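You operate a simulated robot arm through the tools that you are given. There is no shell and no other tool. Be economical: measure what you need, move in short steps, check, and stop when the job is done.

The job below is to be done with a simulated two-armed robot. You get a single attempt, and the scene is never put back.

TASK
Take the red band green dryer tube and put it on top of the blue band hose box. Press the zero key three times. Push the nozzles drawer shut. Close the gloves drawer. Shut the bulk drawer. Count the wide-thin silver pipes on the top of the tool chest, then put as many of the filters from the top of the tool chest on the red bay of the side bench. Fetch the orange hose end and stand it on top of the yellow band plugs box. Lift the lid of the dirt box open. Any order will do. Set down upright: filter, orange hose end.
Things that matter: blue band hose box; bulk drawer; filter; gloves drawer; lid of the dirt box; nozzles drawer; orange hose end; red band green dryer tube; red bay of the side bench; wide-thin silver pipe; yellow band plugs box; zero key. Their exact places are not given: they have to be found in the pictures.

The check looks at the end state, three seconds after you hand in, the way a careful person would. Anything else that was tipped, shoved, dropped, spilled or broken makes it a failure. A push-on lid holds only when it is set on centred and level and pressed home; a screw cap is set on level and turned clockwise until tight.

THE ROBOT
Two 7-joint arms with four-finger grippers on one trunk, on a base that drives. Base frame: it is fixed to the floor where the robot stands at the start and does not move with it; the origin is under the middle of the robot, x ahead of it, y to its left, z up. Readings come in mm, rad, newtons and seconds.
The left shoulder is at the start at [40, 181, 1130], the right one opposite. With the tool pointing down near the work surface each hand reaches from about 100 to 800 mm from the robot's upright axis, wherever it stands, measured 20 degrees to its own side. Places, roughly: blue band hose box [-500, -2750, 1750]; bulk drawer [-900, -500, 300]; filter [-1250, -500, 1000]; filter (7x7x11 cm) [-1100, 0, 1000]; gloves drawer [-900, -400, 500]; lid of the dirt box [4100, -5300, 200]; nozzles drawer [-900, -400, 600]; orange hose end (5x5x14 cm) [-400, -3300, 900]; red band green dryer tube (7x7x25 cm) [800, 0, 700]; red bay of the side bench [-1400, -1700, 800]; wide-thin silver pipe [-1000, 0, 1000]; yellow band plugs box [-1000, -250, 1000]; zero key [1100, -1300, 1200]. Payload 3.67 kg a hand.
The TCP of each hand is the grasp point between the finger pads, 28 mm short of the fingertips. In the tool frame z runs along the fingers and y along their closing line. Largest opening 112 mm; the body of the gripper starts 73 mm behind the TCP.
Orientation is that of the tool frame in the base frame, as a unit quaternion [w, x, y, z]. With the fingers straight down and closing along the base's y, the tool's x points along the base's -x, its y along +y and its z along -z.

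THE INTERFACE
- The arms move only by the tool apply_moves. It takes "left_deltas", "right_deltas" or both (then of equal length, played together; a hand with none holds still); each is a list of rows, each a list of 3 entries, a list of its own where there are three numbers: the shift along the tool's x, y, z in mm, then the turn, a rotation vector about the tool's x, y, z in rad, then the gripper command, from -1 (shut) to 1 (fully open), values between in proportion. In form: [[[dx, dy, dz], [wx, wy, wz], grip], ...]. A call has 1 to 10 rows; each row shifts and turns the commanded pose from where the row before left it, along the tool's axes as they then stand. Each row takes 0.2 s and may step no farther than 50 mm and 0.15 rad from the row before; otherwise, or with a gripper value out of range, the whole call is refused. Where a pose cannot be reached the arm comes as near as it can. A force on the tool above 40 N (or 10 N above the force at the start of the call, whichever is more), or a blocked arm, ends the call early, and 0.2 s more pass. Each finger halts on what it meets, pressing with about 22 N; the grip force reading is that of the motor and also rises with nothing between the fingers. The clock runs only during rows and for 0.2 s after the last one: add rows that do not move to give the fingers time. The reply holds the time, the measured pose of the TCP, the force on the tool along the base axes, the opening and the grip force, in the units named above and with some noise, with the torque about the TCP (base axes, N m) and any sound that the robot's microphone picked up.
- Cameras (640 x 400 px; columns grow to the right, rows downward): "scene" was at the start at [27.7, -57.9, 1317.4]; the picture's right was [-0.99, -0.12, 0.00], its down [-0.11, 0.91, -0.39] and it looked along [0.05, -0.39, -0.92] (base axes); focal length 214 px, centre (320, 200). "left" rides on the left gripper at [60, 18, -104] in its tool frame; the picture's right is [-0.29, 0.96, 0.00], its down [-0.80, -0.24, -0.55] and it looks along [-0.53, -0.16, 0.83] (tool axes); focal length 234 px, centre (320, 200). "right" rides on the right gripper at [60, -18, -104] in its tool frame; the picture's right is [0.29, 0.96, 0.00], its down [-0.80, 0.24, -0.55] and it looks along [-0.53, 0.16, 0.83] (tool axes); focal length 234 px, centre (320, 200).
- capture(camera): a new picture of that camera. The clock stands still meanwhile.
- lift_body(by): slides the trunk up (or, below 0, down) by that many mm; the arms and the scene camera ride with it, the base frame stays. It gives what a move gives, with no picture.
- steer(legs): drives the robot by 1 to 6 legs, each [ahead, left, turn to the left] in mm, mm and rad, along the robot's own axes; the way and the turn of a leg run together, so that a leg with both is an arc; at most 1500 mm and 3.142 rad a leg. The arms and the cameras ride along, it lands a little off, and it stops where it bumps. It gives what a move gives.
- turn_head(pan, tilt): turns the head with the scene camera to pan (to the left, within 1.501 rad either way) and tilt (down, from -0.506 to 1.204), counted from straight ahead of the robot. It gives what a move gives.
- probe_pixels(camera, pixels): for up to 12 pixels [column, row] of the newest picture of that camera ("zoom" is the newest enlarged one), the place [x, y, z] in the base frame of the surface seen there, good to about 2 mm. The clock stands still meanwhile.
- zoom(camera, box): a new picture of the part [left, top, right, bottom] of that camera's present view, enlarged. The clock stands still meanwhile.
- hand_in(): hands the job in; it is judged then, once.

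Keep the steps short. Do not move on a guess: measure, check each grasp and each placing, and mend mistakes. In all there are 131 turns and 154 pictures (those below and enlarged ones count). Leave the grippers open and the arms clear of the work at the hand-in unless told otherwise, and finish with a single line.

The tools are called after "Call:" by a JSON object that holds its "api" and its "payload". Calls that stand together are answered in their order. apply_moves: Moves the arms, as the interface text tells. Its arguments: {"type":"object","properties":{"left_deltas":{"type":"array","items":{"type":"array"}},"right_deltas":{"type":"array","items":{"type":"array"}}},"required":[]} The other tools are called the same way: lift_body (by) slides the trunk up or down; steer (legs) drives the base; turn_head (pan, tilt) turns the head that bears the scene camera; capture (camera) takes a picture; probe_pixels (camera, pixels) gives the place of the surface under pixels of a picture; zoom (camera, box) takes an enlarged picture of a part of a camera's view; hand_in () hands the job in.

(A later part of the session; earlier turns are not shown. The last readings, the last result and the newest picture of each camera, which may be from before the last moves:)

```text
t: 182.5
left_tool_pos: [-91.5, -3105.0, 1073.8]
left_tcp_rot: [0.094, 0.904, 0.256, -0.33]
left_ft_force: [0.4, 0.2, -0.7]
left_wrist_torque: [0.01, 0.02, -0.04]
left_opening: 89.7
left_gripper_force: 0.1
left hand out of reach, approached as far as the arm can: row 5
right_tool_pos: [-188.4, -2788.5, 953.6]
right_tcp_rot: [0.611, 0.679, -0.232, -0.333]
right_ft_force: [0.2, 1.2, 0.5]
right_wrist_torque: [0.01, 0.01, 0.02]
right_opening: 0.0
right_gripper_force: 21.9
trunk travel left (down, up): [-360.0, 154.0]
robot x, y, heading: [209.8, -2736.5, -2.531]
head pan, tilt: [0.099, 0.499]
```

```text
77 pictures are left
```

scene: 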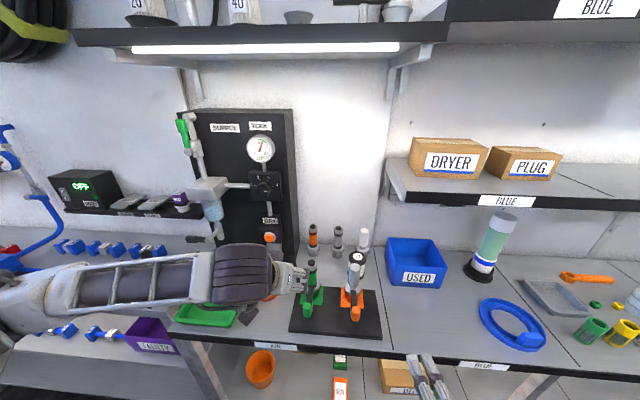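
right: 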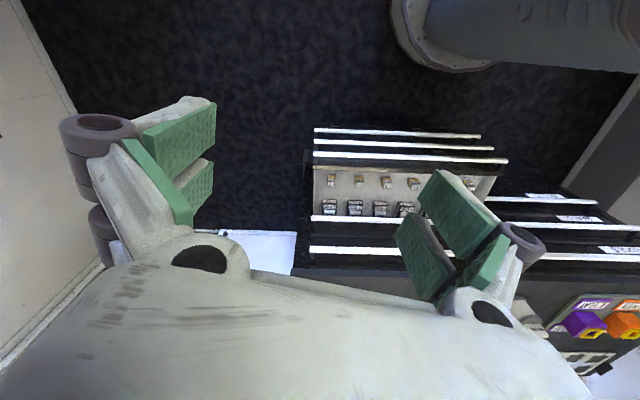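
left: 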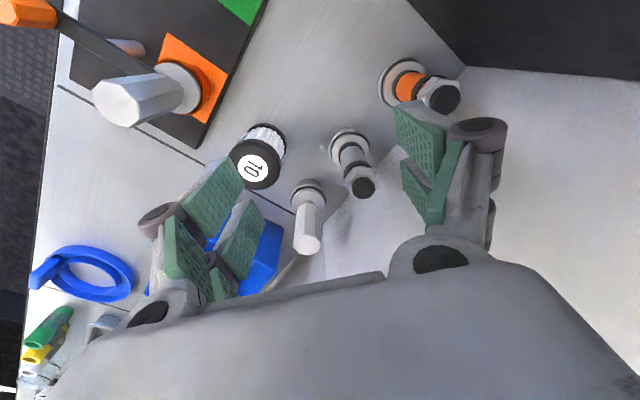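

Call:
{"api": "apply_moves", "payload": {"left_deltas": [[[-30, -5.5, 32], [0, 0, 0], 0.6], [[-30, -5.5, 32], [0, 0, 0], 0.6], [[-30, -5.5, 32], [0, 0, 0], 0.6], [[-30, -5.5, 32], [0, 0, 0], 0.6], [[-28, -5.5, 30], [0, 0, 0], 0.6], [[0, 0, 0], [0, 0, 0], 0.6]]}}

Call:
{"api": "capture", "payload": {"camera": "scene"}}

Call:
{"api": "capture", "payload": {"camera": "left"}}

```text
t: 183.9
left_tool_pos: [-288.0, -3195.3, 1048.6]
left_tcp_rot: [0.094, 0.903, 0.256, -0.331]
left_ft_force: [-0.4, 0.3, 1.5]
left_wrist_torque: [0.01, 0.04, 0.0]
left_opening: 89.6
left_gripper_force: 0.1
right_tool_pos: [-188.1, -2790.1, 953.2]
right_tcp_rot: [0.612, 0.68, -0.231, -0.333]
right_ft_force: [0.7, -0.6, 0.2]
right_wrist_torque: [0.0, -0.01, 0.0]
right_opening: 0.0
right_gripper_force: 22.0
trunk travel left (down, up): [-360.0, 154.0]
robot x, y, heading: [208.3, -2732.6, -2.525]
head pan, tilt: [0.099, 0.499]
```

```text
76 pictures are left
```

scene: 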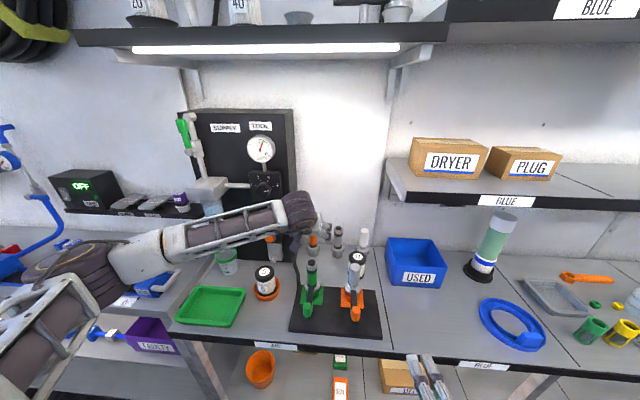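

```text
75 pictures are left
```

left: 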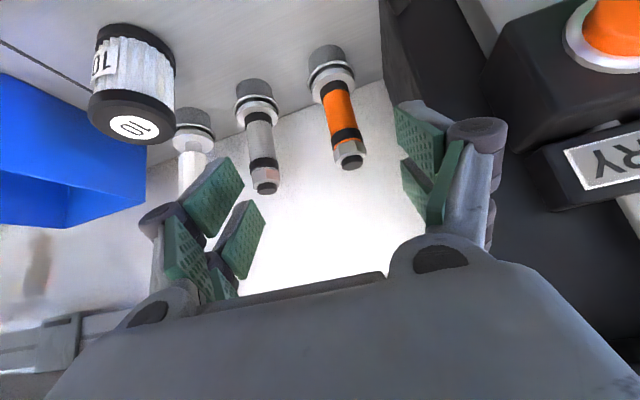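

The hose end (335,110) lies ahead between the fingers, slightly left. Shift left 16 mm, and advance along the fingers halfway.

Call:
{"api": "apply_moves", "payload": {"left_deltas": [[[-22, 16, 0], [0, 0, 0], 0.6], [[0, 0, 40], [0, 0, 0], 0.6], [[0, 0, 40], [0, 0, 0], 0.6], [[0, 0, 0], [0, 0, 0], 0.6]]}}

Call:
{"api": "capture", "payload": {"camera": "left"}}

Call:
{"api": "zoom", "payload": {"camera": "scene", "box": [220, 150, 420, 290]}}

```text
t: 184.9
left_tool_pos: [-336.6, -3246.4, 1001.0]
left_tcp_rot: [0.094, 0.903, 0.255, -0.332]
left_ft_force: [-0.7, -0.3, 0.1]
left_wrist_torque: [0.0, 0.01, 0.0]
left_opening: 89.6
left_gripper_force: 0.0
right_tool_pos: [-189.4, -2789.9, 953.4]
right_tcp_rot: [0.611, 0.68, -0.232, -0.332]
right_ft_force: [0.8, -0.2, -1.2]
right_wrist_torque: [0.02, 0.02, 0.02]
right_opening: 0.2
right_gripper_force: 22.1
trunk travel left (down, up): [-360.0, 154.0]
robot x, y, heading: [209.0, -2730.5, -2.526]
head pan, tilt: [0.099, 0.499]
```

```text
74 pictures are left
```

left: 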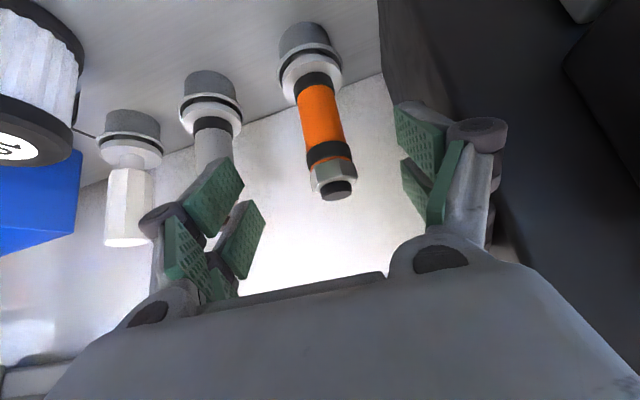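

```text
2.86 times, centred on (320, 220) of scene
```

zoom: 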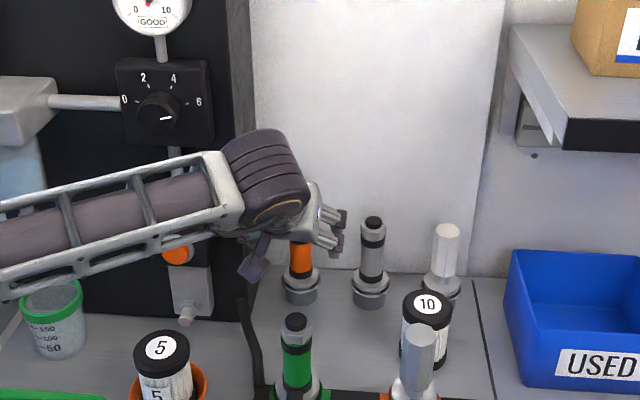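

Call:
{"api": "probe_pixels", "payload": {"camera": "left", "pixels": [[322, 115], [332, 178], [335, 190], [312, 70], [305, 105], [340, 105], [325, 150], [305, 40], [225, 200], [210, 140], [440, 110]]}}

```text
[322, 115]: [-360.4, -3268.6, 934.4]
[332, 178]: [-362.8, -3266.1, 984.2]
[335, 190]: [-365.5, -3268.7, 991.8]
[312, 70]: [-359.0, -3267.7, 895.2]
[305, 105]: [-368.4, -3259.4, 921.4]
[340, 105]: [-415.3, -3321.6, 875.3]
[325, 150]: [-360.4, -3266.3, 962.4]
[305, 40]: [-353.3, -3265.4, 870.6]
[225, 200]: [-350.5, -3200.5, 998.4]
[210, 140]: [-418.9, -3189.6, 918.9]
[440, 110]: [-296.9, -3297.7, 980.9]
```

Call:
{"api": "apply_moves", "payload": {"left_deltas": [[[6, 7, 0], [0, 0, 0], 0.6], [[0, 0, 38], [0, 0, 0], 0.6], [[0, 0, 37], [0, 0, 0], 0.6], [[0, 0, 0], [0, 0, 0], 0.6], [[0, 0, 0], [0, 0, 0], -1], [[0, 0, 0], [0, 0, 0], -1], [[0, 0, 0], [0, 0, 0], -1]]}}

Call:
{"api": "capture", "payload": {"camera": "left"}}

```text
t: 186.5
left_tool_pos: [-370.1, -3272.2, 939.4]
left_tcp_rot: [0.093, 0.904, 0.255, -0.331]
left_ft_force: [-3.6, 5.7, -2.1]
left_wrist_torque: [0.36, 0.26, 0.01]
left_opening: 30.0
left_gripper_force: 22.1
right_tool_pos: [-190.4, -2791.2, 952.4]
right_tcp_rot: [0.612, 0.679, -0.232, -0.333]
right_ft_force: [0.0, -0.2, 0.9]
right_wrist_torque: [0.02, 0.0, -0.01]
right_opening: 0.0
right_gripper_force: 22.3
trunk travel left (down, up): [-360.0, 154.0]
robot x, y, heading: [204.2, -2731.0, -2.532]
head pan, tilt: [0.099, 0.499]
```

```text
72 pictures are left
```

left: 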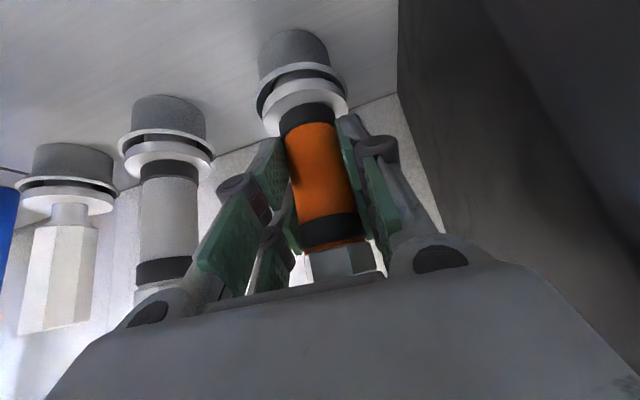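

Gripped at 30 mm. Lift 40 mm straight up and see what comes along.

Call:
{"api": "apply_moves", "payload": {"left_deltas": [[[-12.9, 0, -15.3], [0, 0, 0], -1], [[-12.9, 0, -15.3], [0, 0, 0], -1], [[0, 0, 0], [0, 0, 0], -1]]}}

Call:
{"api": "capture", "payload": {"camera": "left"}}

Call:
{"api": "zoom", "payload": {"camera": "scene", "box": [220, 170, 400, 290]}}

```text
t: 187.3
left_tool_pos: [-371.5, -3274.1, 979.6]
left_tcp_rot: [0.094, 0.904, 0.256, -0.33]
left_ft_force: [0.3, 0.4, -1.2]
left_wrist_torque: [-0.03, -0.01, 0.02]
left_opening: 30.2
left_gripper_force: 22.1
right_tool_pos: [-189.5, -2790.1, 953.3]
right_tcp_rot: [0.612, 0.679, -0.232, -0.333]
right_ft_force: [-0.9, 0.6, -0.4]
right_wrist_torque: [0.0, -0.04, 0.02]
right_opening: 0.0
right_gripper_force: 21.8
trunk travel left (down, up): [-360.0, 154.0]
robot x, y, heading: [206.7, -2731.9, -2.526]
head pan, tilt: [0.099, 0.499]
```

```text
71 pictures are left
```

left: 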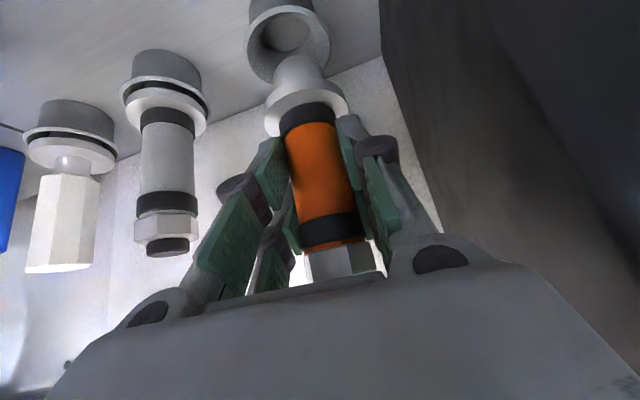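

```text
3.33 times, centred on (310, 230) of scene
```

zoom: 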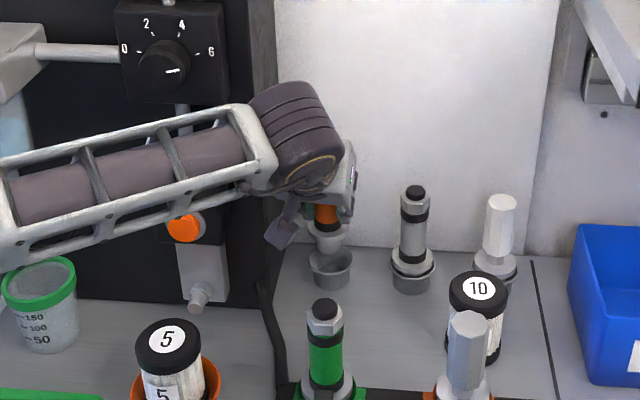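

The hose end left its cup cleanly. Lift further and draw back.

Call:
{"api": "apply_moves", "payload": {"left_deltas": [[[-19.3, 0, -23], [0, 0, 0], -1], [[-19.3, 0, -23], [0, 0, 0], -1], [[-19.3, 0, -23], [0, 0, 0], -1], [[-19.3, 0, -23], [0, 0, 0], -1], [[34.4, -4, -29], [0, 0, 0], -1], [[34.4, -4, -29], [0, 0, 0], -1], [[34.4, -4, -29], [0, 0, 0], -1], [[34.4, -4, -29], [0, 0, 0], -1], [[0, 0, 0], [0, 0, 0], -1]]}}

Call:
{"api": "steer", "payload": {"legs": [[-250, 0, 0], [0, -1000, 0], [0, -800, 0]]}}

Call:
{"api": "capture", "payload": {"camera": "scene"}}

```text
t: 189.3
left_tool_pos: [-226.7, -3165.8, 1099.2]
left_tcp_rot: [0.094, 0.903, 0.256, -0.331]
left_ft_force: [-0.5, 0.1, -2.1]
left_wrist_torque: [0.03, 0.02, 0.02]
left_opening: 30.0
left_gripper_force: 21.8
right_tool_pos: [-189.9, -2790.3, 953.3]
right_tcp_rot: [0.61, 0.68, -0.234, -0.333]
right_ft_force: [0.1, -0.3, -0.6]
right_wrist_torque: [-0.04, 0.0, 0.01]
right_opening: 0.1
right_gripper_force: 21.9
trunk travel left (down, up): [-360.0, 154.0]
robot x, y, heading: [208.4, -2733.8, -2.527]
head pan, tilt: [0.099, 0.499]
```

```text
t: 200.1
left_tool_pos: [-1052.2, -1561.2, 1097.6]
left_tcp_rot: [0.094, 0.903, 0.257, -0.331]
left_ft_force: [0.8, 0.2, -1.5]
left_wrist_torque: [0.01, 0.01, 0.01]
left_opening: 30.2
left_gripper_force: 22.2
right_tool_pos: [-1016.3, -1187.4, 952.8]
right_tcp_rot: [0.612, 0.68, -0.232, -0.332]
right_ft_force: [-1.7, -0.1, 0.0]
right_wrist_torque: [0.0, 0.05, -0.03]
right_opening: 0.0
right_gripper_force: 22.8
trunk travel left (down, up): [-360.0, 154.0]
robot x, y, heading: [-621.8, -1129.7, -2.524]
head pan, tilt: [0.099, 0.499]
```

```text
69 pictures are left
```

scene: 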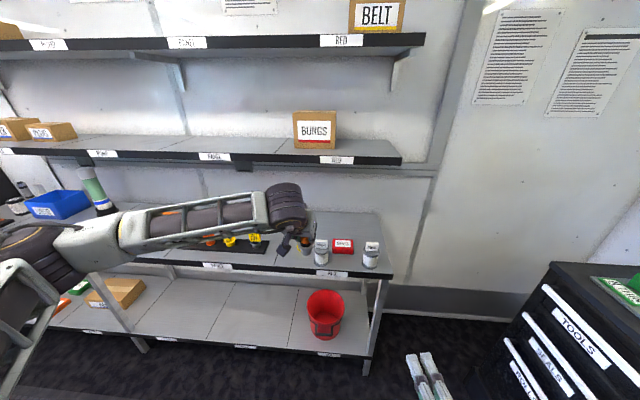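

Turn to face the chest again and move in front of the PLUGS box.

Call:
{"api": "steer", "payload": {"legs": [[0, 0, -1.572], [0, -290, 0], [150, 0, 0]]}}

Call:
{"api": "turn_head", "payload": {"pan": 0, "tilt": 0.6}}

Call:
{"api": "capture", "payload": {"camera": "scene"}}

Call:
{"api": "zoom", "payload": {"camera": "scene", "box": [200, 120, 420, 260]}}

```text
t: 207.4
left_tool_pos: [-891.5, -404.4, 1098.9]
left_tcp_rot: [-0.168, 0.818, -0.461, -0.3]
left_ft_force: [-0.9, -0.2, -1.8]
left_wrist_torque: [-0.05, -0.03, -0.01]
left_opening: 30.1
left_gripper_force: 22.1
right_tool_pos: [-517.2, -445.4, 952.7]
right_tcp_rot: [-0.194, -0.314, 0.646, 0.668]
right_ft_force: [0.2, -0.3, -0.4]
right_wrist_torque: [0.02, 0.03, -0.05]
right_opening: 0.0
right_gripper_force: 21.9
trunk travel left (down, up): [-360.0, 154.0]
robot x, y, heading: [-463.6, -838.0, 2.175]
head pan, tilt: [0.099, 0.499]
```

```text
t: 208.1
left_tool_pos: [-891.4, -403.4, 1097.4]
left_tcp_rot: [-0.169, 0.818, -0.463, -0.299]
left_ft_force: [-0.2, 0.7, -1.4]
left_wrist_torque: [-0.01, -0.01, -0.01]
left_opening: 30.1
left_gripper_force: 21.8
right_tool_pos: [-517.0, -445.1, 952.4]
right_tcp_rot: [-0.194, -0.314, 0.646, 0.668]
right_ft_force: [-0.6, 1.0, 0.1]
right_wrist_torque: [0.01, 0.03, 0.02]
right_opening: 0.1
right_gripper_force: 21.8
trunk travel left (down, up): [-360.0, 154.0]
robot x, y, heading: [-464.3, -841.2, 2.175]
head pan, tilt: [0.0, 0.6]
```

```text
68 pictures are left
```

scene: 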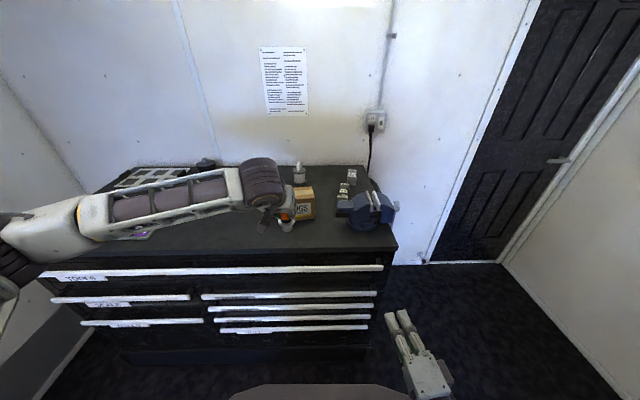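

```text
2.86 times, centred on (310, 190) of scene
```

zoom: 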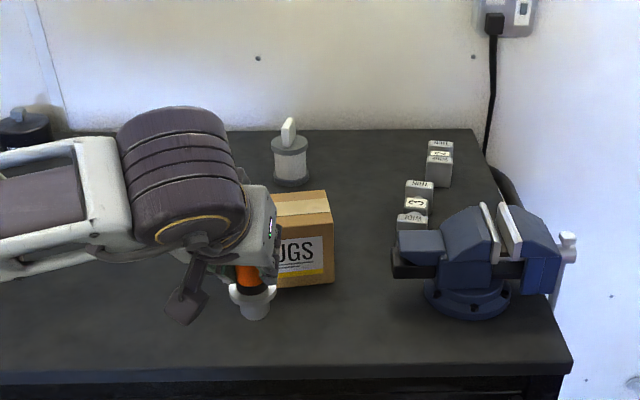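

Raise the hose end 70 mm and look with the left camera at the box top.

Call:
{"api": "apply_moves", "payload": {"left_deltas": [[[-22.5, 0, -26.8], [0, 0, 0], -1], [[-22.5, 0, -26.8], [0, 0, 0], -1], [[0, 0, 0], [0, 0, 0], -1]]}}

Call:
{"api": "capture", "payload": {"camera": "left"}}

Call:
{"api": "zoom", "payload": {"camera": "scene", "box": [220, 130, 380, 240]}}

```text
t: 208.8
left_tool_pos: [-892.0, -404.1, 1168.1]
left_tcp_rot: [-0.168, 0.818, -0.461, -0.3]
left_ft_force: [-0.3, 0.5, -0.4]
left_wrist_torque: [-0.01, 0.03, -0.01]
left_opening: 30.4
left_gripper_force: 22.0
right_tool_pos: [-517.0, -445.6, 953.3]
right_tcp_rot: [-0.194, -0.314, 0.645, 0.669]
right_ft_force: [0.4, 0.7, 0.6]
right_wrist_torque: [0.0, 0.01, 0.01]
right_opening: 0.0
right_gripper_force: 21.7
trunk travel left (down, up): [-360.0, 154.0]
robot x, y, heading: [-464.3, -840.1, 2.175]
head pan, tilt: [0.0, 0.6]
```

```text
66 pictures are left
```

left: 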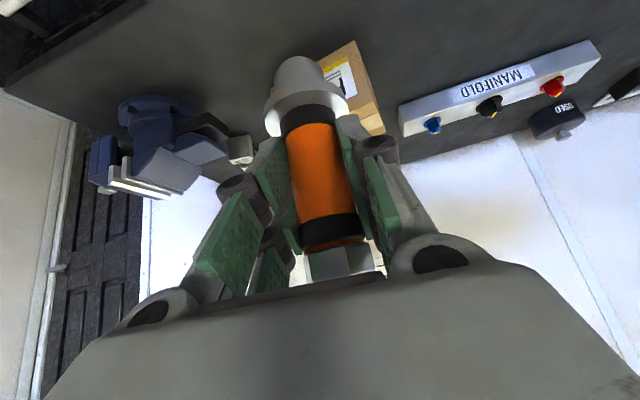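

```text
3.64 times, centred on (300, 185) of scene
```

zoom: 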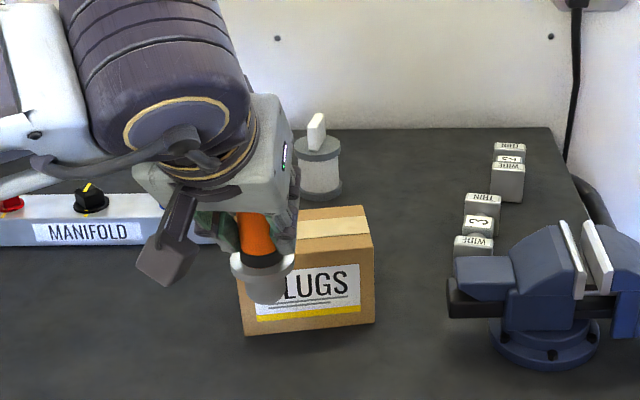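

Call:
{"api": "probe_pixels", "payload": {"camera": "zoom", "pixels": [[370, 245], [360, 210], [330, 250], [330, 212], [300, 242], [310, 300], [246, 332], [372, 320], [340, 230], [250, 300], [260, 292]]}}

```text
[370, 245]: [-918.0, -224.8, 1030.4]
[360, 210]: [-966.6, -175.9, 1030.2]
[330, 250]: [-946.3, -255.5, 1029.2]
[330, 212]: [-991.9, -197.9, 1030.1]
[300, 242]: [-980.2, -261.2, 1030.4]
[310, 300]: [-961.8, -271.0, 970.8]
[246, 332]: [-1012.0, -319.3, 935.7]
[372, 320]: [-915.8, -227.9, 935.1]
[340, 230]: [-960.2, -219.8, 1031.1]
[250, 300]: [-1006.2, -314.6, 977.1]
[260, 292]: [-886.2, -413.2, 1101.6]
```

Box top z 1030.5, centre ≈ (-990,-246). Move the hose end 186 mm forward over it and lower to just above.

Call:
{"api": "apply_moves", "payload": {"left_deltas": [[[-28.4, -1.8, 24], [0, 0, 0], -1], [[-28.4, -1.8, 24], [0, 0, 0], -1], [[-28.4, -1.8, 24], [0, 0, 0], -1], [[-28.4, -1.8, 24], [0, 0, 0], -1], [[-28.4, -1.8, 24], [0, 0, 0], -1], [[12.9, 0, 15.3], [0, 0, 0], -1], [[11, 0, 13], [0, 0, 0], -1], [[0, 0, 0], [0, 0, 0], -1]]}}

Call:
{"api": "zoom", "payload": {"camera": "scene", "box": [220, 130, 380, 240]}}

Call:
{"api": "capture", "payload": {"camera": "left"}}

```text
t: 210.7
left_tool_pos: [-978.8, -241.3, 1132.5]
left_tcp_rot: [-0.168, 0.818, -0.461, -0.3]
left_ft_force: [-0.1, 0.3, -1.0]
left_wrist_torque: [0.0, -0.03, -0.01]
left_opening: 30.3
left_gripper_force: 22.4
right_tool_pos: [-516.3, -445.7, 952.6]
right_tcp_rot: [-0.194, -0.313, 0.646, 0.669]
right_ft_force: [0.2, -1.1, 0.3]
right_wrist_torque: [0.02, 0.04, 0.01]
right_opening: 0.0
right_gripper_force: 21.9
trunk travel left (down, up): [-360.0, 154.0]
robot x, y, heading: [-463.0, -841.2, 2.18]
head pan, tilt: [0.0, 0.6]
```

```text
3.64 times, centred on (300, 185) of scene
```

zoom: 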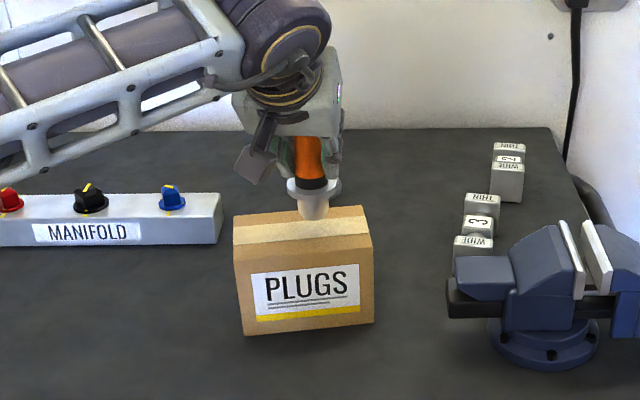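

```text
63 pictures are left
```

left: 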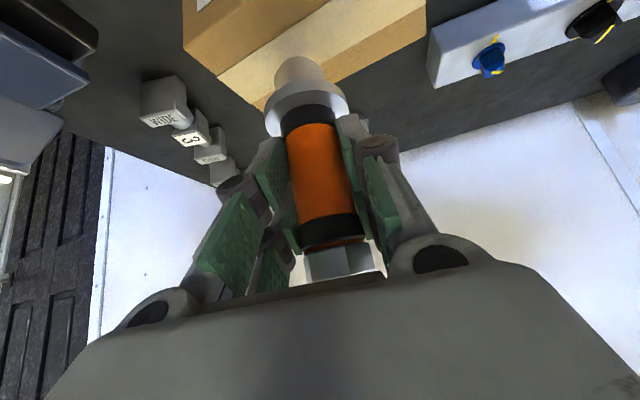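

Call:
{"api": "probe_pixels", "payload": {"camera": "zoom", "pixels": [[238, 242], [237, 218], [361, 209], [369, 243], [262, 214], [345, 208], [312, 213], [316, 185]]}}

```text
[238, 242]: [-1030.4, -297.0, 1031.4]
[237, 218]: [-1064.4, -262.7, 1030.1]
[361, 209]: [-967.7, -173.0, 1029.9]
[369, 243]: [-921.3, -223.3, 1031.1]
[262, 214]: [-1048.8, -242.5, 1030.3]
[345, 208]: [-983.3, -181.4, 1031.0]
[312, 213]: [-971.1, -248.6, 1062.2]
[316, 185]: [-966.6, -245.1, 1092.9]
```

Tip is at about (-980,-239); box centre (-996,-239). Shift 13 mm left and 10 mm forward, then lower in small steps.

Call:
{"api": "apply_moves", "payload": {"left_deltas": [[[-7.6, 12, 6.4], [0, 0, 0], -1], [[5.2, 0, 6.1], [0, 0, 0], -1], [[2.6, 0, 3.1], [0, 0, 0], -1], [[1.3, 0, 1.5], [0, 0, 0], -1], [[0, 0, 0], [0, 0, 0], -1]]}}

Call:
{"api": "zoom", "payload": {"camera": "scene", "box": [260, 150, 340, 205]}}

```text
t: 211.8
left_tool_pos: [-994.8, -238.9, 1117.5]
left_tcp_rot: [-0.168, 0.818, -0.461, -0.3]
left_ft_force: [0.9, -0.4, -1.1]
left_wrist_torque: [0.0, 0.0, -0.01]
left_opening: 30.2
left_gripper_force: 21.6
right_tool_pos: [-515.6, -446.0, 953.9]
right_tcp_rot: [-0.194, -0.314, 0.646, 0.668]
right_ft_force: [0.0, 0.4, -0.1]
right_wrist_torque: [0.02, 0.01, 0.0]
right_opening: 0.4
right_gripper_force: 21.9
trunk travel left (down, up): [-360.0, 154.0]
robot x, y, heading: [-460.4, -838.8, 2.176]
head pan, tilt: [0.0, 0.6]
```

```text
7.27 times, centred on (300, 178) of scene
```

zoom: 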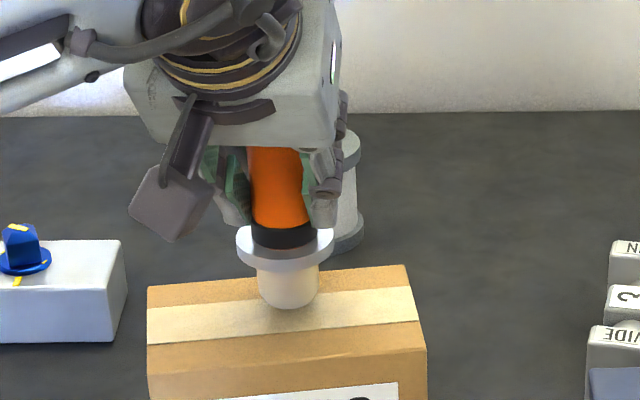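

Call:
{"api": "apply_moves", "payload": {"left_deltas": [[[1.0, 0, 1.15], [0, 0, 0], -1], [[1.0, 0, 1.15], [0, 0, 0], -1], [[0, 0, 0], [0, 0, 0], -1]]}}

Call:
{"api": "zoom", "payload": {"camera": "scene", "box": [260, 150, 340, 205]}}

Call:
{"api": "probe_pixels", "payload": {"camera": "zoom", "pixels": [[288, 307], [288, 300], [288, 312]]}}

```text
t: 212.7
left_tool_pos: [-994.7, -239.0, 1115.1]
left_tcp_rot: [-0.168, 0.818, -0.461, -0.299]
left_ft_force: [0.1, 0.2, -1.6]
left_wrist_torque: [0.0, -0.01, 0.03]
left_opening: 30.1
left_gripper_force: 22.1
right_tool_pos: [-517.5, -444.7, 952.5]
right_tcp_rot: [-0.194, -0.313, 0.646, 0.668]
right_ft_force: [-0.5, 0.6, 0.3]
right_wrist_torque: [0.03, 0.0, 0.02]
right_opening: 0.0
right_gripper_force: 21.7
trunk travel left (down, up): [-360.0, 154.0]
robot x, y, heading: [-462.7, -841.6, 2.171]
head pan, tilt: [0.0, 0.6]
```

```text
7.27 times, centred on (300, 178) of scene
```

zoom: 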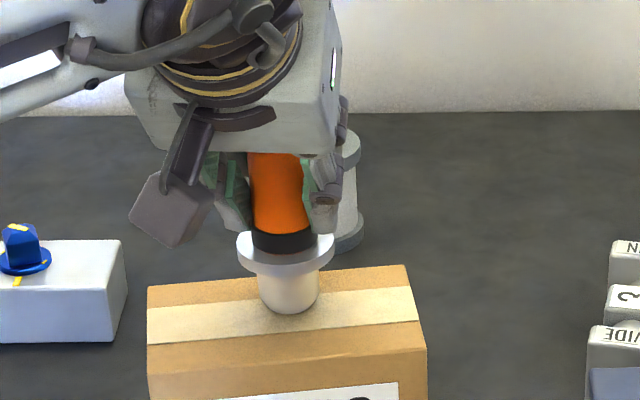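

```text
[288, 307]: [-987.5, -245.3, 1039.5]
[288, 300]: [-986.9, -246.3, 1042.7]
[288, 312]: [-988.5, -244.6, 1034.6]
```

Gap is about 3–4 mm. Lower on.

Call:
{"api": "apply_moves", "payload": {"left_deltas": [[[0.9, 0, 1.1], [0, 0, 0], -1], [[0.9, 0, 1.1], [0, 0, 0], -1], [[0.6, 0, 0.8], [0, 0, 0], -1], [[0, 0, 0], [0, 0, 0], -1]]}}

```text
t: 213.7
left_tool_pos: [-994.4, -238.1, 1113.4]
left_tcp_rot: [-0.169, 0.817, -0.462, -0.301]
left_ft_force: [-1.0, 1.0, 6.3]
left_wrist_torque: [0.02, 0.11, -0.01]
left_opening: 30.4
left_gripper_force: 22.2
right_tool_pos: [-516.8, -445.4, 954.1]
right_tcp_rot: [-0.193, -0.313, 0.646, 0.669]
right_ft_force: [0.0, -0.4, 0.1]
right_wrist_torque: [-0.02, -0.02, 0.0]
right_opening: 0.0
right_gripper_force: 22.4
trunk travel left (down, up): [-360.0, 154.0]
robot x, y, heading: [-466.6, -843.6, 2.17]
head pan, tilt: [0.0, 0.6]
```

Contact (≈7 N). Open, then withdraw along the fingers.

Call:
{"api": "apply_moves", "payload": {"left_deltas": [[[0, 0, 0], [0, 0, 0], 0.2], [[0, 0, 0], [0, 0, 0], 0.2], [[0, 0, 0], [0, 0, 0], 0.2], [[0, 0, -25], [0, 0, 0], 0.2], [[0, 0, -45], [0, 0, 0], 0.2], [[0, 0, -45], [0, 0, 0], 0.2], [[0, 0, -45], [0, 0, 0], 0.2]]}}

Call:
{"api": "zoom", "payload": {"camera": "scene", "box": [220, 130, 380, 240]}}

```text
t: 215.2
left_tool_pos: [-939.7, -329.2, 1234.4]
left_tcp_rot: [-0.169, 0.817, -0.462, -0.3]
left_ft_force: [-0.4, -1.1, 0.1]
left_wrist_torque: [0.02, -0.01, -0.01]
left_opening: 67.3
left_gripper_force: 0.1
right_tool_pos: [-515.3, -446.4, 953.2]
right_tcp_rot: [-0.195, -0.313, 0.645, 0.67]
right_ft_force: [0.3, -0.7, 0.2]
right_wrist_torque: [0.0, 0.02, 0.0]
right_opening: 0.1
right_gripper_force: 22.0
trunk travel left (down, up): [-360.0, 154.0]
robot x, y, heading: [-464.2, -845.8, 2.181]
head pan, tilt: [0.0, 0.6]
```

```text
3.64 times, centred on (300, 185) of scene
```

zoom: 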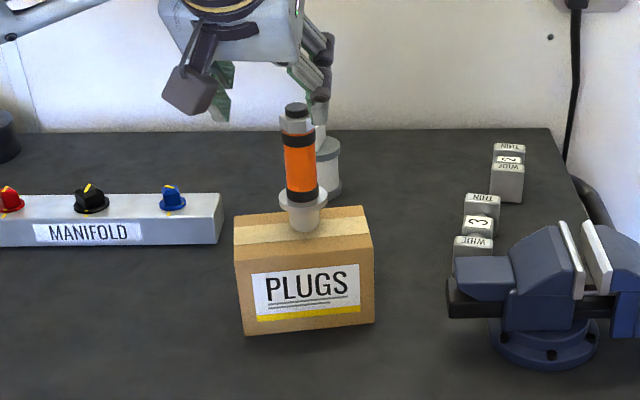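

The hose end stands upright on the PLUGS box. Next the tube: it needs a level, forward-pointing hand that can also reach z≈1800. I test the left arm: level it and raise it here.

Call:
{"api": "apply_moves", "payload": {"left_deltas": [[[0, 0, 0], [0, -0.15, 0], 1], [[0, 0, 0], [0, -0.15, 0], 1], [[0, 0, 0], [0, -0.15, 0], 1], [[0, 0, 0], [0, -0.15, 0], 1], [[0, 0, 0], [0, -0.15, 0], 1], [[-40, 0, 0], [0, -0.12, 0], 1], [[-50, 0, 0], [0, 0, 0], 1], [[-50, 0, 0], [0, 0, 0], 1], [[-50, 0, 0], [0, 0, 0], 1], [[-50, 0, 0], [0, 0, 0], 1]]}}

Call:
{"api": "apply_moves", "payload": {"left_deltas": [[[-50, 0, 0], [0, 0, 0], 1], [[-50, 0, 0], [0, 0, 0], 1], [[-50, 0, 0], [0, 0, 0], 1], [[0, 0, 0], [0, 0, 0], 1]]}}

Call:
{"api": "steer", "payload": {"legs": [[-250, 0, 0]]}}

Call:
{"api": "capture", "payload": {"camera": "scene"}}

```text
t: 217.4
left_tool_pos: [-948.5, -323.6, 1471.0]
left_tcp_rot: [-0.347, 0.617, -0.347, -0.615]
left_ft_force: [-0.8, -0.5, -0.8]
left_wrist_torque: [0.02, 0.0, -0.06]
left_opening: 111.8
left_gripper_force: 0.1
right_tool_pos: [-519.1, -445.0, 953.9]
right_tcp_rot: [-0.194, -0.314, 0.646, 0.668]
right_ft_force: [-1.1, 0.4, -0.8]
right_wrist_torque: [-0.03, 0.0, -0.03]
right_opening: 0.0
right_gripper_force: 22.0
trunk travel left (down, up): [-360.0, 154.0]
robot x, y, heading: [-463.5, -843.0, 2.171]
head pan, tilt: [0.0, 0.6]
```

```text
t: 218.4
left_tool_pos: [-944.1, -322.4, 1623.3]
left_tcp_rot: [-0.347, 0.616, -0.346, -0.616]
left_ft_force: [-1.2, 0.0, -0.8]
left_wrist_torque: [0.02, 0.01, -0.01]
left_opening: 111.9
left_gripper_force: 0.1
right_tool_pos: [-515.7, -444.8, 953.3]
right_tcp_rot: [-0.194, -0.313, 0.646, 0.669]
right_ft_force: [0.8, -0.3, 0.9]
right_wrist_torque: [-0.02, 0.01, -0.05]
right_opening: 0.0
right_gripper_force: 21.8
trunk travel left (down, up): [-360.0, 154.0]
robot x, y, heading: [-463.6, -838.2, 2.175]
head pan, tilt: [0.0, 0.6]
```

```text
t: 220.3
left_tool_pos: [-800.9, -528.4, 1622.0]
left_tcp_rot: [0.346, -0.616, 0.347, 0.616]
left_ft_force: [0.5, -0.1, -0.6]
left_wrist_torque: [0.02, 0.01, -0.01]
left_opening: 112.1
left_gripper_force: 0.1
right_tool_pos: [-375.2, -651.5, 952.4]
right_tcp_rot: [-0.193, -0.313, 0.646, 0.669]
right_ft_force: [-0.1, -0.8, -0.3]
right_wrist_torque: [0.03, 0.0, 0.04]
right_opening: 0.0
right_gripper_force: 21.9
trunk travel left (down, up): [-360.0, 154.0]
robot x, y, heading: [-319.6, -1046.6, 2.177]
head pan, tilt: [0.0, 0.6]
```

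```text
59 pictures are left
```

scene: 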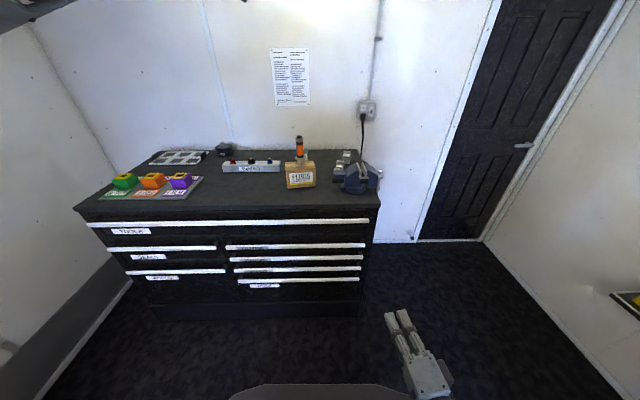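

The left arm reaches high well. Draw it back, turn in the open area and drive toward the tube shelf.

Call:
{"api": "apply_moves", "payload": {"left_deltas": [[[0, 0, -50], [0, 0, 0], 1], [[0, 0, -50], [0, 0, 0], 1], [[0, 0, -50], [0, 0, 0], 1], [[0, 0, -40], [0, 0, 0], 1], [[0, 0, 0], [0, 0, 0], 1]]}}

Call:
{"api": "steer", "payload": {"legs": [[0, 0, -1.777], [450, 600, 0]]}}

Call:
{"api": "lift_body", "payload": {"by": -330}}

Call:
{"api": "capture", "payload": {"camera": "scene"}}

```text
t: 221.5
left_tool_pos: [-702.4, -690.9, 1621.7]
left_tcp_rot: [-0.346, 0.616, -0.348, -0.616]
left_ft_force: [0.7, 0.3, 0.0]
left_wrist_torque: [-0.01, 0.01, 0.0]
left_opening: 111.8
left_gripper_force: 0.1
right_tool_pos: [-374.6, -650.9, 952.1]
right_tcp_rot: [-0.193, -0.314, 0.646, 0.668]
right_ft_force: [0.0, -0.2, -0.7]
right_wrist_torque: [0.03, 0.01, 0.01]
right_opening: 0.1
right_gripper_force: 22.4
trunk travel left (down, up): [-360.0, 154.0]
robot x, y, heading: [-323.7, -1046.0, 2.177]
head pan, tilt: [0.0, 0.6]
```

```text
t: 230.3
left_tool_pos: [282.4, -22.6, 1622.2]
left_tcp_rot: [0.697, -0.12, 0.697, 0.122]
left_ft_force: [-0.2, -0.2, -0.4]
left_wrist_torque: [0.01, 0.02, 0.04]
left_opening: 111.7
left_gripper_force: 0.0
right_tool_pos: [256.6, -352.5, 953.6]
right_tcp_rot: [0.395, 0.303, 0.651, 0.573]
right_ft_force: [-0.3, -0.2, -0.1]
right_wrist_torque: [-0.01, 0.05, 0.01]
right_opening: 0.3
right_gripper_force: 21.0
trunk travel left (down, up): [-360.0, 154.0]
robot x, y, heading: [-139.0, -324.7, 0.404]
head pan, tilt: [0.0, 0.6]
```

```text
t: 232.5
left_tool_pos: [284.2, -23.3, 1374.3]
left_tcp_rot: [0.697, -0.121, 0.697, 0.121]
left_ft_force: [-0.5, 0.5, -0.3]
left_wrist_torque: [0.04, -0.02, -0.02]
left_opening: 112.1
left_gripper_force: 0.0
right_tool_pos: [261.1, -352.6, 712.5]
right_tcp_rot: [0.4, 0.303, 0.644, 0.578]
right_ft_force: [7.2, -0.2, 0.1]
right_wrist_torque: [0.02, -0.34, 0.0]
right_opening: 0.0
right_gripper_force: 21.4
trunk travel left (down, up): [-113.0, 401.0]
robot x, y, heading: [-142.9, -321.1, 0.406]
head pan, tilt: [0.0, 0.6]
stopped: the force on the tool passed its limit at 50 N (the readings are from after the stop); the commanded pose is now the measured one
```

```text
58 pictures are left
```

scene: 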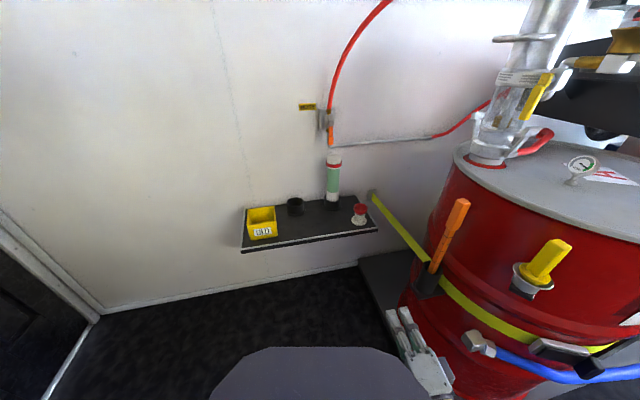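

The right hand touched something while lowering. Look closely before moving.

Call:
{"api": "zoom", "payload": {"camera": "scene", "box": [340, 220, 520, 400]}}

Call:
{"api": "capture", "payload": {"camera": "right"}}

```text
2.22 times, centred on (430, 310) of scene
```

zoom: 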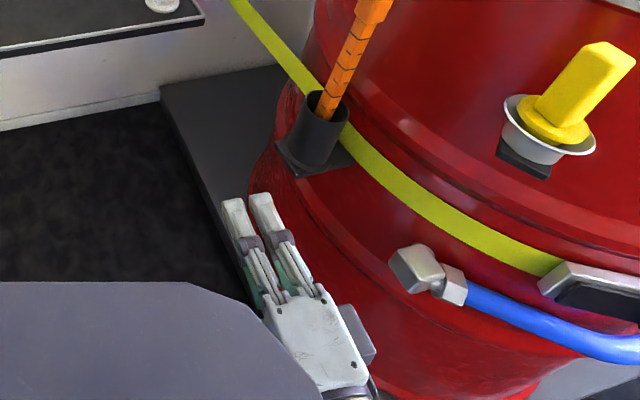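

```text
56 pictures are left
```

right: 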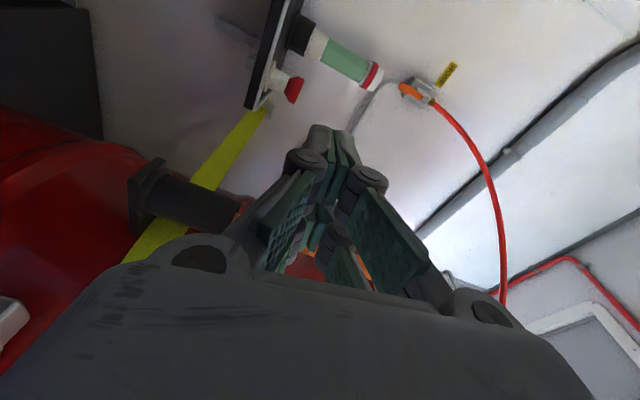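

Call:
{"api": "probe_pixels", "payload": {"camera": "zoom", "pixels": [[312, 130], [320, 100], [235, 210], [265, 200], [340, 60], [330, 330], [290, 160], [400, 300], [410, 270], [360, 330], [230, 260]]}}

Call:
{"api": "turn_head", "payload": {"pan": -0.6, "tilt": 1.0}}

Call:
{"api": "capture", "payload": {"camera": "scene"}}

```text
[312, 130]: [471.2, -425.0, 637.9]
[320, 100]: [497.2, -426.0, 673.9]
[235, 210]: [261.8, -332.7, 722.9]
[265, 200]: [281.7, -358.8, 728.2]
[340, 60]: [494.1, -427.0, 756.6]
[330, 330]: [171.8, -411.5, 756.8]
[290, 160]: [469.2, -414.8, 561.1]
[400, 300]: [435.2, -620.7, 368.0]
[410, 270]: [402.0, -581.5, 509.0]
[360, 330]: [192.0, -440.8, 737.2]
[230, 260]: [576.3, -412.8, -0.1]
```

```text
t: 233.5
left_tool_pos: [282.7, -22.4, 1375.0]
left_tcp_rot: [0.697, -0.119, 0.697, 0.121]
left_ft_force: [-0.4, 0.6, 0.3]
left_wrist_torque: [0.0, 0.0, 0.02]
left_opening: 112.0
left_gripper_force: 0.1
right_tool_pos: [259.7, -353.2, 714.5]
right_tcp_rot: [0.4, 0.304, 0.644, 0.577]
right_ft_force: [9.5, -6.0, 1.4]
right_wrist_torque: [-0.24, -0.26, 0.78]
right_opening: 0.0
right_gripper_force: 21.8
trunk travel left (down, up): [-113.0, 401.0]
robot x, y, heading: [-144.8, -322.2, 0.402]
head pan, tilt: [-0.6, 1.0]
```

```text
55 pictures are left
```

scene: 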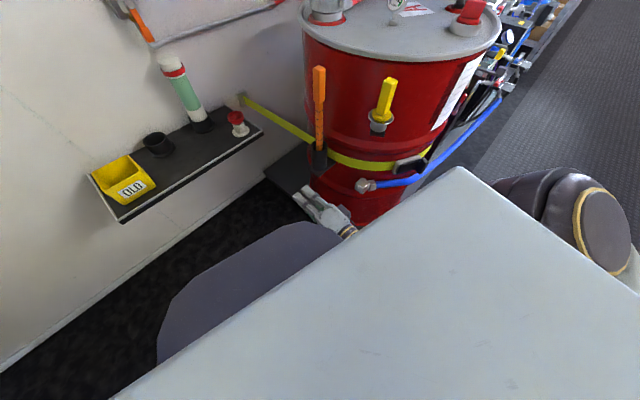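

The right wrist touched the robot's own base hood, nothing else. Raise the trunk 40 mm for relief, and lower the left hand, level.

Call:
{"api": "lift_body", "payload": {"by": 40}}

Call:
{"api": "apply_moves", "payload": {"left_deltas": [[[48, 0, 8], [0, 0, 0], 1], [[48, 0, 8], [0, 0, 0], 1], [[48, 0, 8], [0, 0, 0], 1], [[48, 0, 5], [0, 0, 0], 1], [[48, 0, 0], [0, 0, 0], 1], [[48, 0, 0], [0, 0, 0], 1], [[48, 0, 0], [0, 0, 0], 1], [[48, 0, 0], [0, 0, 0], 1], [[48, 0, 0], [0, 0, 0], 1], [[48, 0, 0], [0, 0, 0], 1]]}}

Call:
{"api": "apply_moves", "payload": {"left_deltas": [[[48, 0, 0], [0, 0, 0], 1], [[48, 0, 0], [0, 0, 0], 1], [[48, 0, 0], [0, 0, 0], 1], [[48, 0, 0], [0, 0, 0], 1], [[30, 0, 0], [0, 0, 0], 1], [[0, 0, 0], [0, 0, 0], 1]]}}

Call:
{"api": "turn_head", "payload": {"pan": 0, "tilt": 0.5}}

Call:
{"api": "capture", "payload": {"camera": "scene"}}

```text
t: 234.3
left_tool_pos: [283.4, -23.4, 1416.0]
left_tcp_rot: [0.697, -0.119, 0.697, 0.12]
left_ft_force: [-0.6, 0.0, -0.8]
left_wrist_torque: [-0.03, 0.01, 0.0]
left_opening: 111.9
left_gripper_force: 0.0
right_tool_pos: [259.5, -352.2, 754.2]
right_tcp_rot: [0.399, 0.304, 0.644, 0.577]
right_ft_force: [1.3, -0.2, 0.5]
right_wrist_torque: [-0.01, -0.04, 0.02]
right_opening: 0.1
right_gripper_force: 21.6
trunk travel left (down, up): [-153.0, 361.0]
robot x, y, heading: [-140.1, -325.4, 0.4]
head pan, tilt: [-0.6, 1.0]
```

```text
t: 236.5
left_tool_pos: [313.1, -35.8, 947.0]
left_tcp_rot: [0.697, -0.121, 0.696, 0.121]
left_ft_force: [1.3, 1.0, 0.2]
left_wrist_torque: [0.03, -0.08, -0.03]
left_opening: 112.1
left_gripper_force: 0.0
left hand out of reach, approached as far as the arm can: row 9, 10
right_tool_pos: [260.5, -352.4, 754.3]
right_tcp_rot: [0.4, 0.304, 0.644, 0.577]
right_ft_force: [0.1, 0.4, -0.6]
right_wrist_torque: [0.01, -0.01, 0.01]
right_opening: 0.2
right_gripper_force: 21.8
trunk travel left (down, up): [-153.0, 361.0]
robot x, y, heading: [-143.9, -325.6, 0.403]
head pan, tilt: [-0.6, 1.0]
```

```text
t: 237.9
left_tool_pos: [314.6, -123.3, 773.0]
left_tcp_rot: [0.696, -0.121, 0.697, 0.122]
left_ft_force: [-0.5, -0.4, 0.4]
left_wrist_torque: [-0.01, -0.02, -0.01]
left_opening: 112.0
left_gripper_force: 0.2
left hand out of reach, approached as far as the arm can: row 1, 2, 3, 4, 5
right_tool_pos: [259.4, -351.9, 754.1]
right_tcp_rot: [0.4, 0.304, 0.644, 0.577]
right_ft_force: [-0.3, 0.1, -0.1]
right_wrist_torque: [0.01, 0.01, -0.02]
right_opening: 0.0
right_gripper_force: 21.7
trunk travel left (down, up): [-153.0, 361.0]
robot x, y, heading: [-142.6, -322.9, 0.402]
head pan, tilt: [-0.6, 1.0]
```

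```text
t: 238.9
left_tool_pos: [315.3, -122.3, 772.7]
left_tcp_rot: [0.696, -0.121, 0.697, 0.122]
left_ft_force: [0.9, 0.2, -0.6]
left_wrist_torque: [0.0, 0.01, -0.02]
left_opening: 112.1
left_gripper_force: 0.0
right_tool_pos: [259.7, -353.4, 755.0]
right_tcp_rot: [0.399, 0.304, 0.644, 0.577]
right_ft_force: [0.4, -0.5, 0.1]
right_wrist_torque: [0.01, 0.0, -0.01]
right_opening: 0.0
right_gripper_force: 22.0
trunk travel left (down, up): [-153.0, 361.0]
robot x, y, heading: [-142.8, -319.4, 0.405]
head pan, tilt: [0.0, 0.499]
```

```text
54 pictures are left
```

scene: 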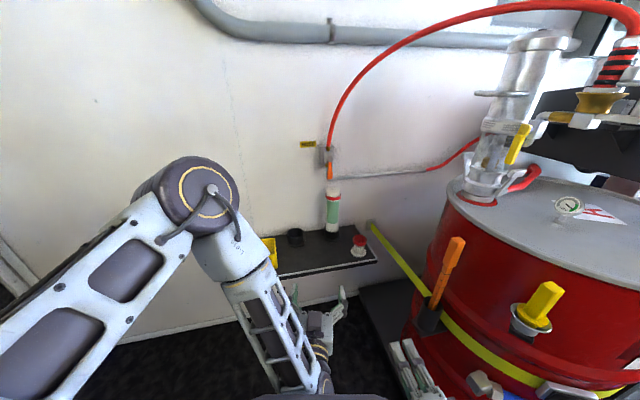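

Left hand is level at z 773 with a high elbow. Measure the tube from here.

Call:
{"api": "lift_body", "payload": {"by": -25}}

Call:
{"api": "zoom", "payload": {"camera": "scene", "box": [270, 120, 400, 290]}}

Call:
{"api": "probe_pixels", "payload": {"camera": "zoom", "pixels": [[338, 200], [338, 155], [338, 170], [320, 200], [356, 200], [338, 240], [337, 262], [337, 120], [300, 250], [345, 330], [445, 270]]}}

```text
t: 239.6
left_tool_pos: [315.0, -122.3, 746.6]
left_tcp_rot: [0.696, -0.121, 0.697, 0.121]
left_ft_force: [0.2, -0.2, 0.3]
left_wrist_torque: [0.01, 0.07, 0.02]
left_opening: 111.9
left_gripper_force: 0.1
right_tool_pos: [260.3, -351.7, 729.1]
right_tcp_rot: [0.4, 0.304, 0.644, 0.577]
right_ft_force: [-0.5, 0.1, -0.7]
right_wrist_torque: [-0.02, -0.01, 0.02]
right_opening: 0.0
right_gripper_force: 22.6
trunk travel left (down, up): [-128.0, 386.0]
robot x, y, heading: [-140.9, -322.8, 0.402]
head pan, tilt: [0.0, 0.499]
```

```text
2.35 times, centred on (335, 205) of scene
```

zoom: 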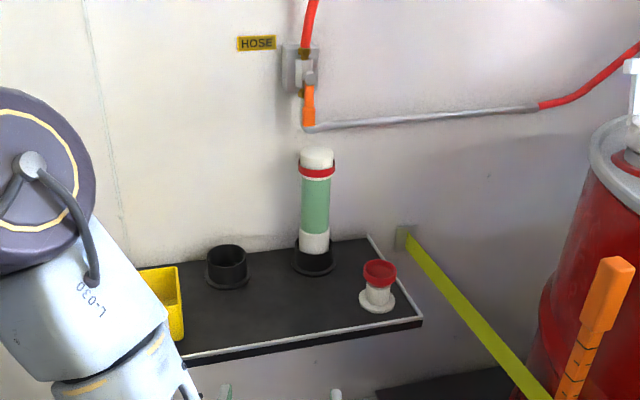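

```text
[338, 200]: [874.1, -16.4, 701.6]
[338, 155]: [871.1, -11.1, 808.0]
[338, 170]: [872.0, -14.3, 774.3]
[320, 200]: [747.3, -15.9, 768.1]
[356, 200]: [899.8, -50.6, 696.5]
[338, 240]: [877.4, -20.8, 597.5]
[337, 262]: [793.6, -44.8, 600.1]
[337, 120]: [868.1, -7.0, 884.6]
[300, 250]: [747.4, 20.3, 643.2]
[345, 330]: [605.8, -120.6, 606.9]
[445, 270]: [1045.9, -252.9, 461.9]
```

Tube centre ≈ (771,-4), diameter ≈ 60. Drive ahead 230 and right 69, then extend the arm partway.

Call:
{"api": "steer", "payload": {"legs": [[230, -69, 0]]}}

Call:
{"api": "apply_moves", "payload": {"left_deltas": [[[0, 0, 40], [0, 0, 0], 1], [[0, 0, 40], [0, 0, 0], 1], [[0, 0, 40], [0, 0, 0], 1], [[0, 0, 0], [0, 0, 0], 1]]}}

Call:
{"api": "capture", "payload": {"camera": "left"}}

Call:
{"api": "capture", "payload": {"camera": "scene"}}

```text
t: 241.4
left_tool_pos: [553.8, -95.8, 747.0]
left_tcp_rot: [0.696, -0.121, 0.698, 0.121]
left_ft_force: [0.7, 0.1, -0.4]
left_wrist_torque: [0.02, -0.01, 0.03]
left_opening: 112.0
left_gripper_force: 0.1
right_tool_pos: [499.4, -325.9, 728.3]
right_tcp_rot: [0.399, 0.304, 0.645, 0.577]
right_ft_force: [0.4, 0.1, -0.3]
right_wrist_torque: [0.03, -0.01, 0.03]
right_opening: 0.2
right_gripper_force: 22.3
trunk travel left (down, up): [-128.0, 386.0]
robot x, y, heading: [96.7, -297.6, 0.407]
head pan, tilt: [0.0, 0.499]
```

```text
t: 242.4
left_tool_pos: [665.0, -81.3, 763.3]
left_tcp_rot: [0.694, -0.124, 0.698, 0.124]
left_ft_force: [0.3, -0.1, -0.3]
left_wrist_torque: [0.04, 0.01, 0.0]
left_opening: 112.1
left_gripper_force: 0.1
left hand out of reach, approached as far as the arm can: row 1, 2, 3
right_tool_pos: [498.5, -326.3, 729.0]
right_tcp_rot: [0.399, 0.304, 0.644, 0.577]
right_ft_force: [0.9, -0.4, -1.0]
right_wrist_torque: [0.0, 0.0, -0.02]
right_opening: 0.0
right_gripper_force: 21.8
trunk travel left (down, up): [-128.0, 386.0]
robot x, y, heading: [94.7, -294.4, 0.406]
head pan, tilt: [0.0, 0.499]
```

```text
52 pictures are left
```

left: 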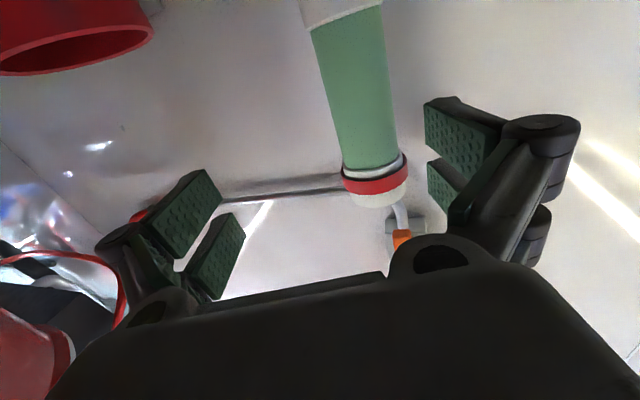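

```text
51 pictures are left
```

scene: 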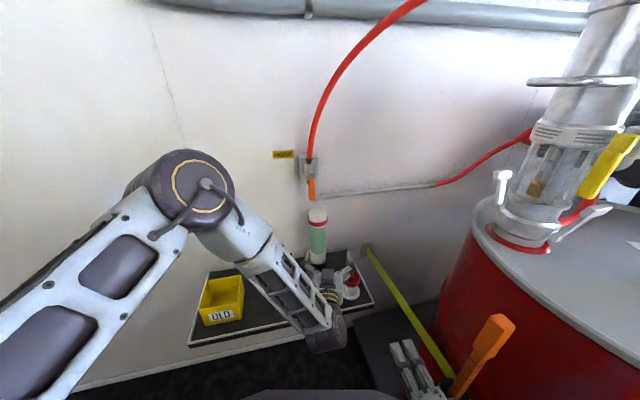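

The tube is 128 mm ahead and 29 mm left of the grasp point. Drive left 29 and ahead 60, then check.

Call:
{"api": "steer", "payload": {"legs": [[60, 29, 0]]}}

Call:
{"api": "capture", "payload": {"camera": "left"}}

Call:
{"api": "probe_pixels", "payload": {"camera": "left", "pixels": [[345, 60], [310, 60], [375, 60], [320, 100], [365, 110], [375, 180]]}}

```text
t: 243.4
left_tool_pos: [709.9, -30.6, 762.0]
left_tcp_rot: [0.694, -0.123, 0.699, 0.123]
left_ft_force: [-0.2, 0.6, -1.5]
left_wrist_torque: [0.0, -0.02, -0.02]
left_opening: 112.0
left_gripper_force: 0.2
right_tool_pos: [541.2, -274.1, 728.4]
right_tcp_rot: [0.399, 0.304, 0.645, 0.577]
right_ft_force: [0.4, 0.2, 0.0]
right_wrist_torque: [-0.03, 0.02, -0.01]
right_opening: 0.0
right_gripper_force: 22.9
trunk travel left (down, up): [-128.0, 386.0]
robot x, y, heading: [138.5, -248.5, 0.403]
head pan, tilt: [0.0, 0.499]
```

```text
50 pictures are left
```

left: 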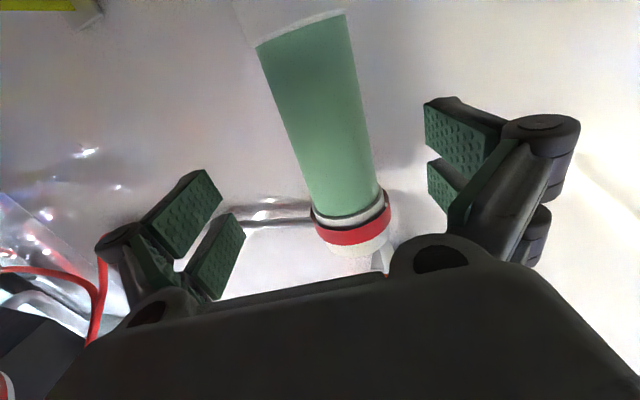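

```text
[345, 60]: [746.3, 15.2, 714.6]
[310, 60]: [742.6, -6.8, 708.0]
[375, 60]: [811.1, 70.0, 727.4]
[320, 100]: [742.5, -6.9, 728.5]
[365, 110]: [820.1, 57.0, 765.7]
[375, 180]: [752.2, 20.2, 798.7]
```

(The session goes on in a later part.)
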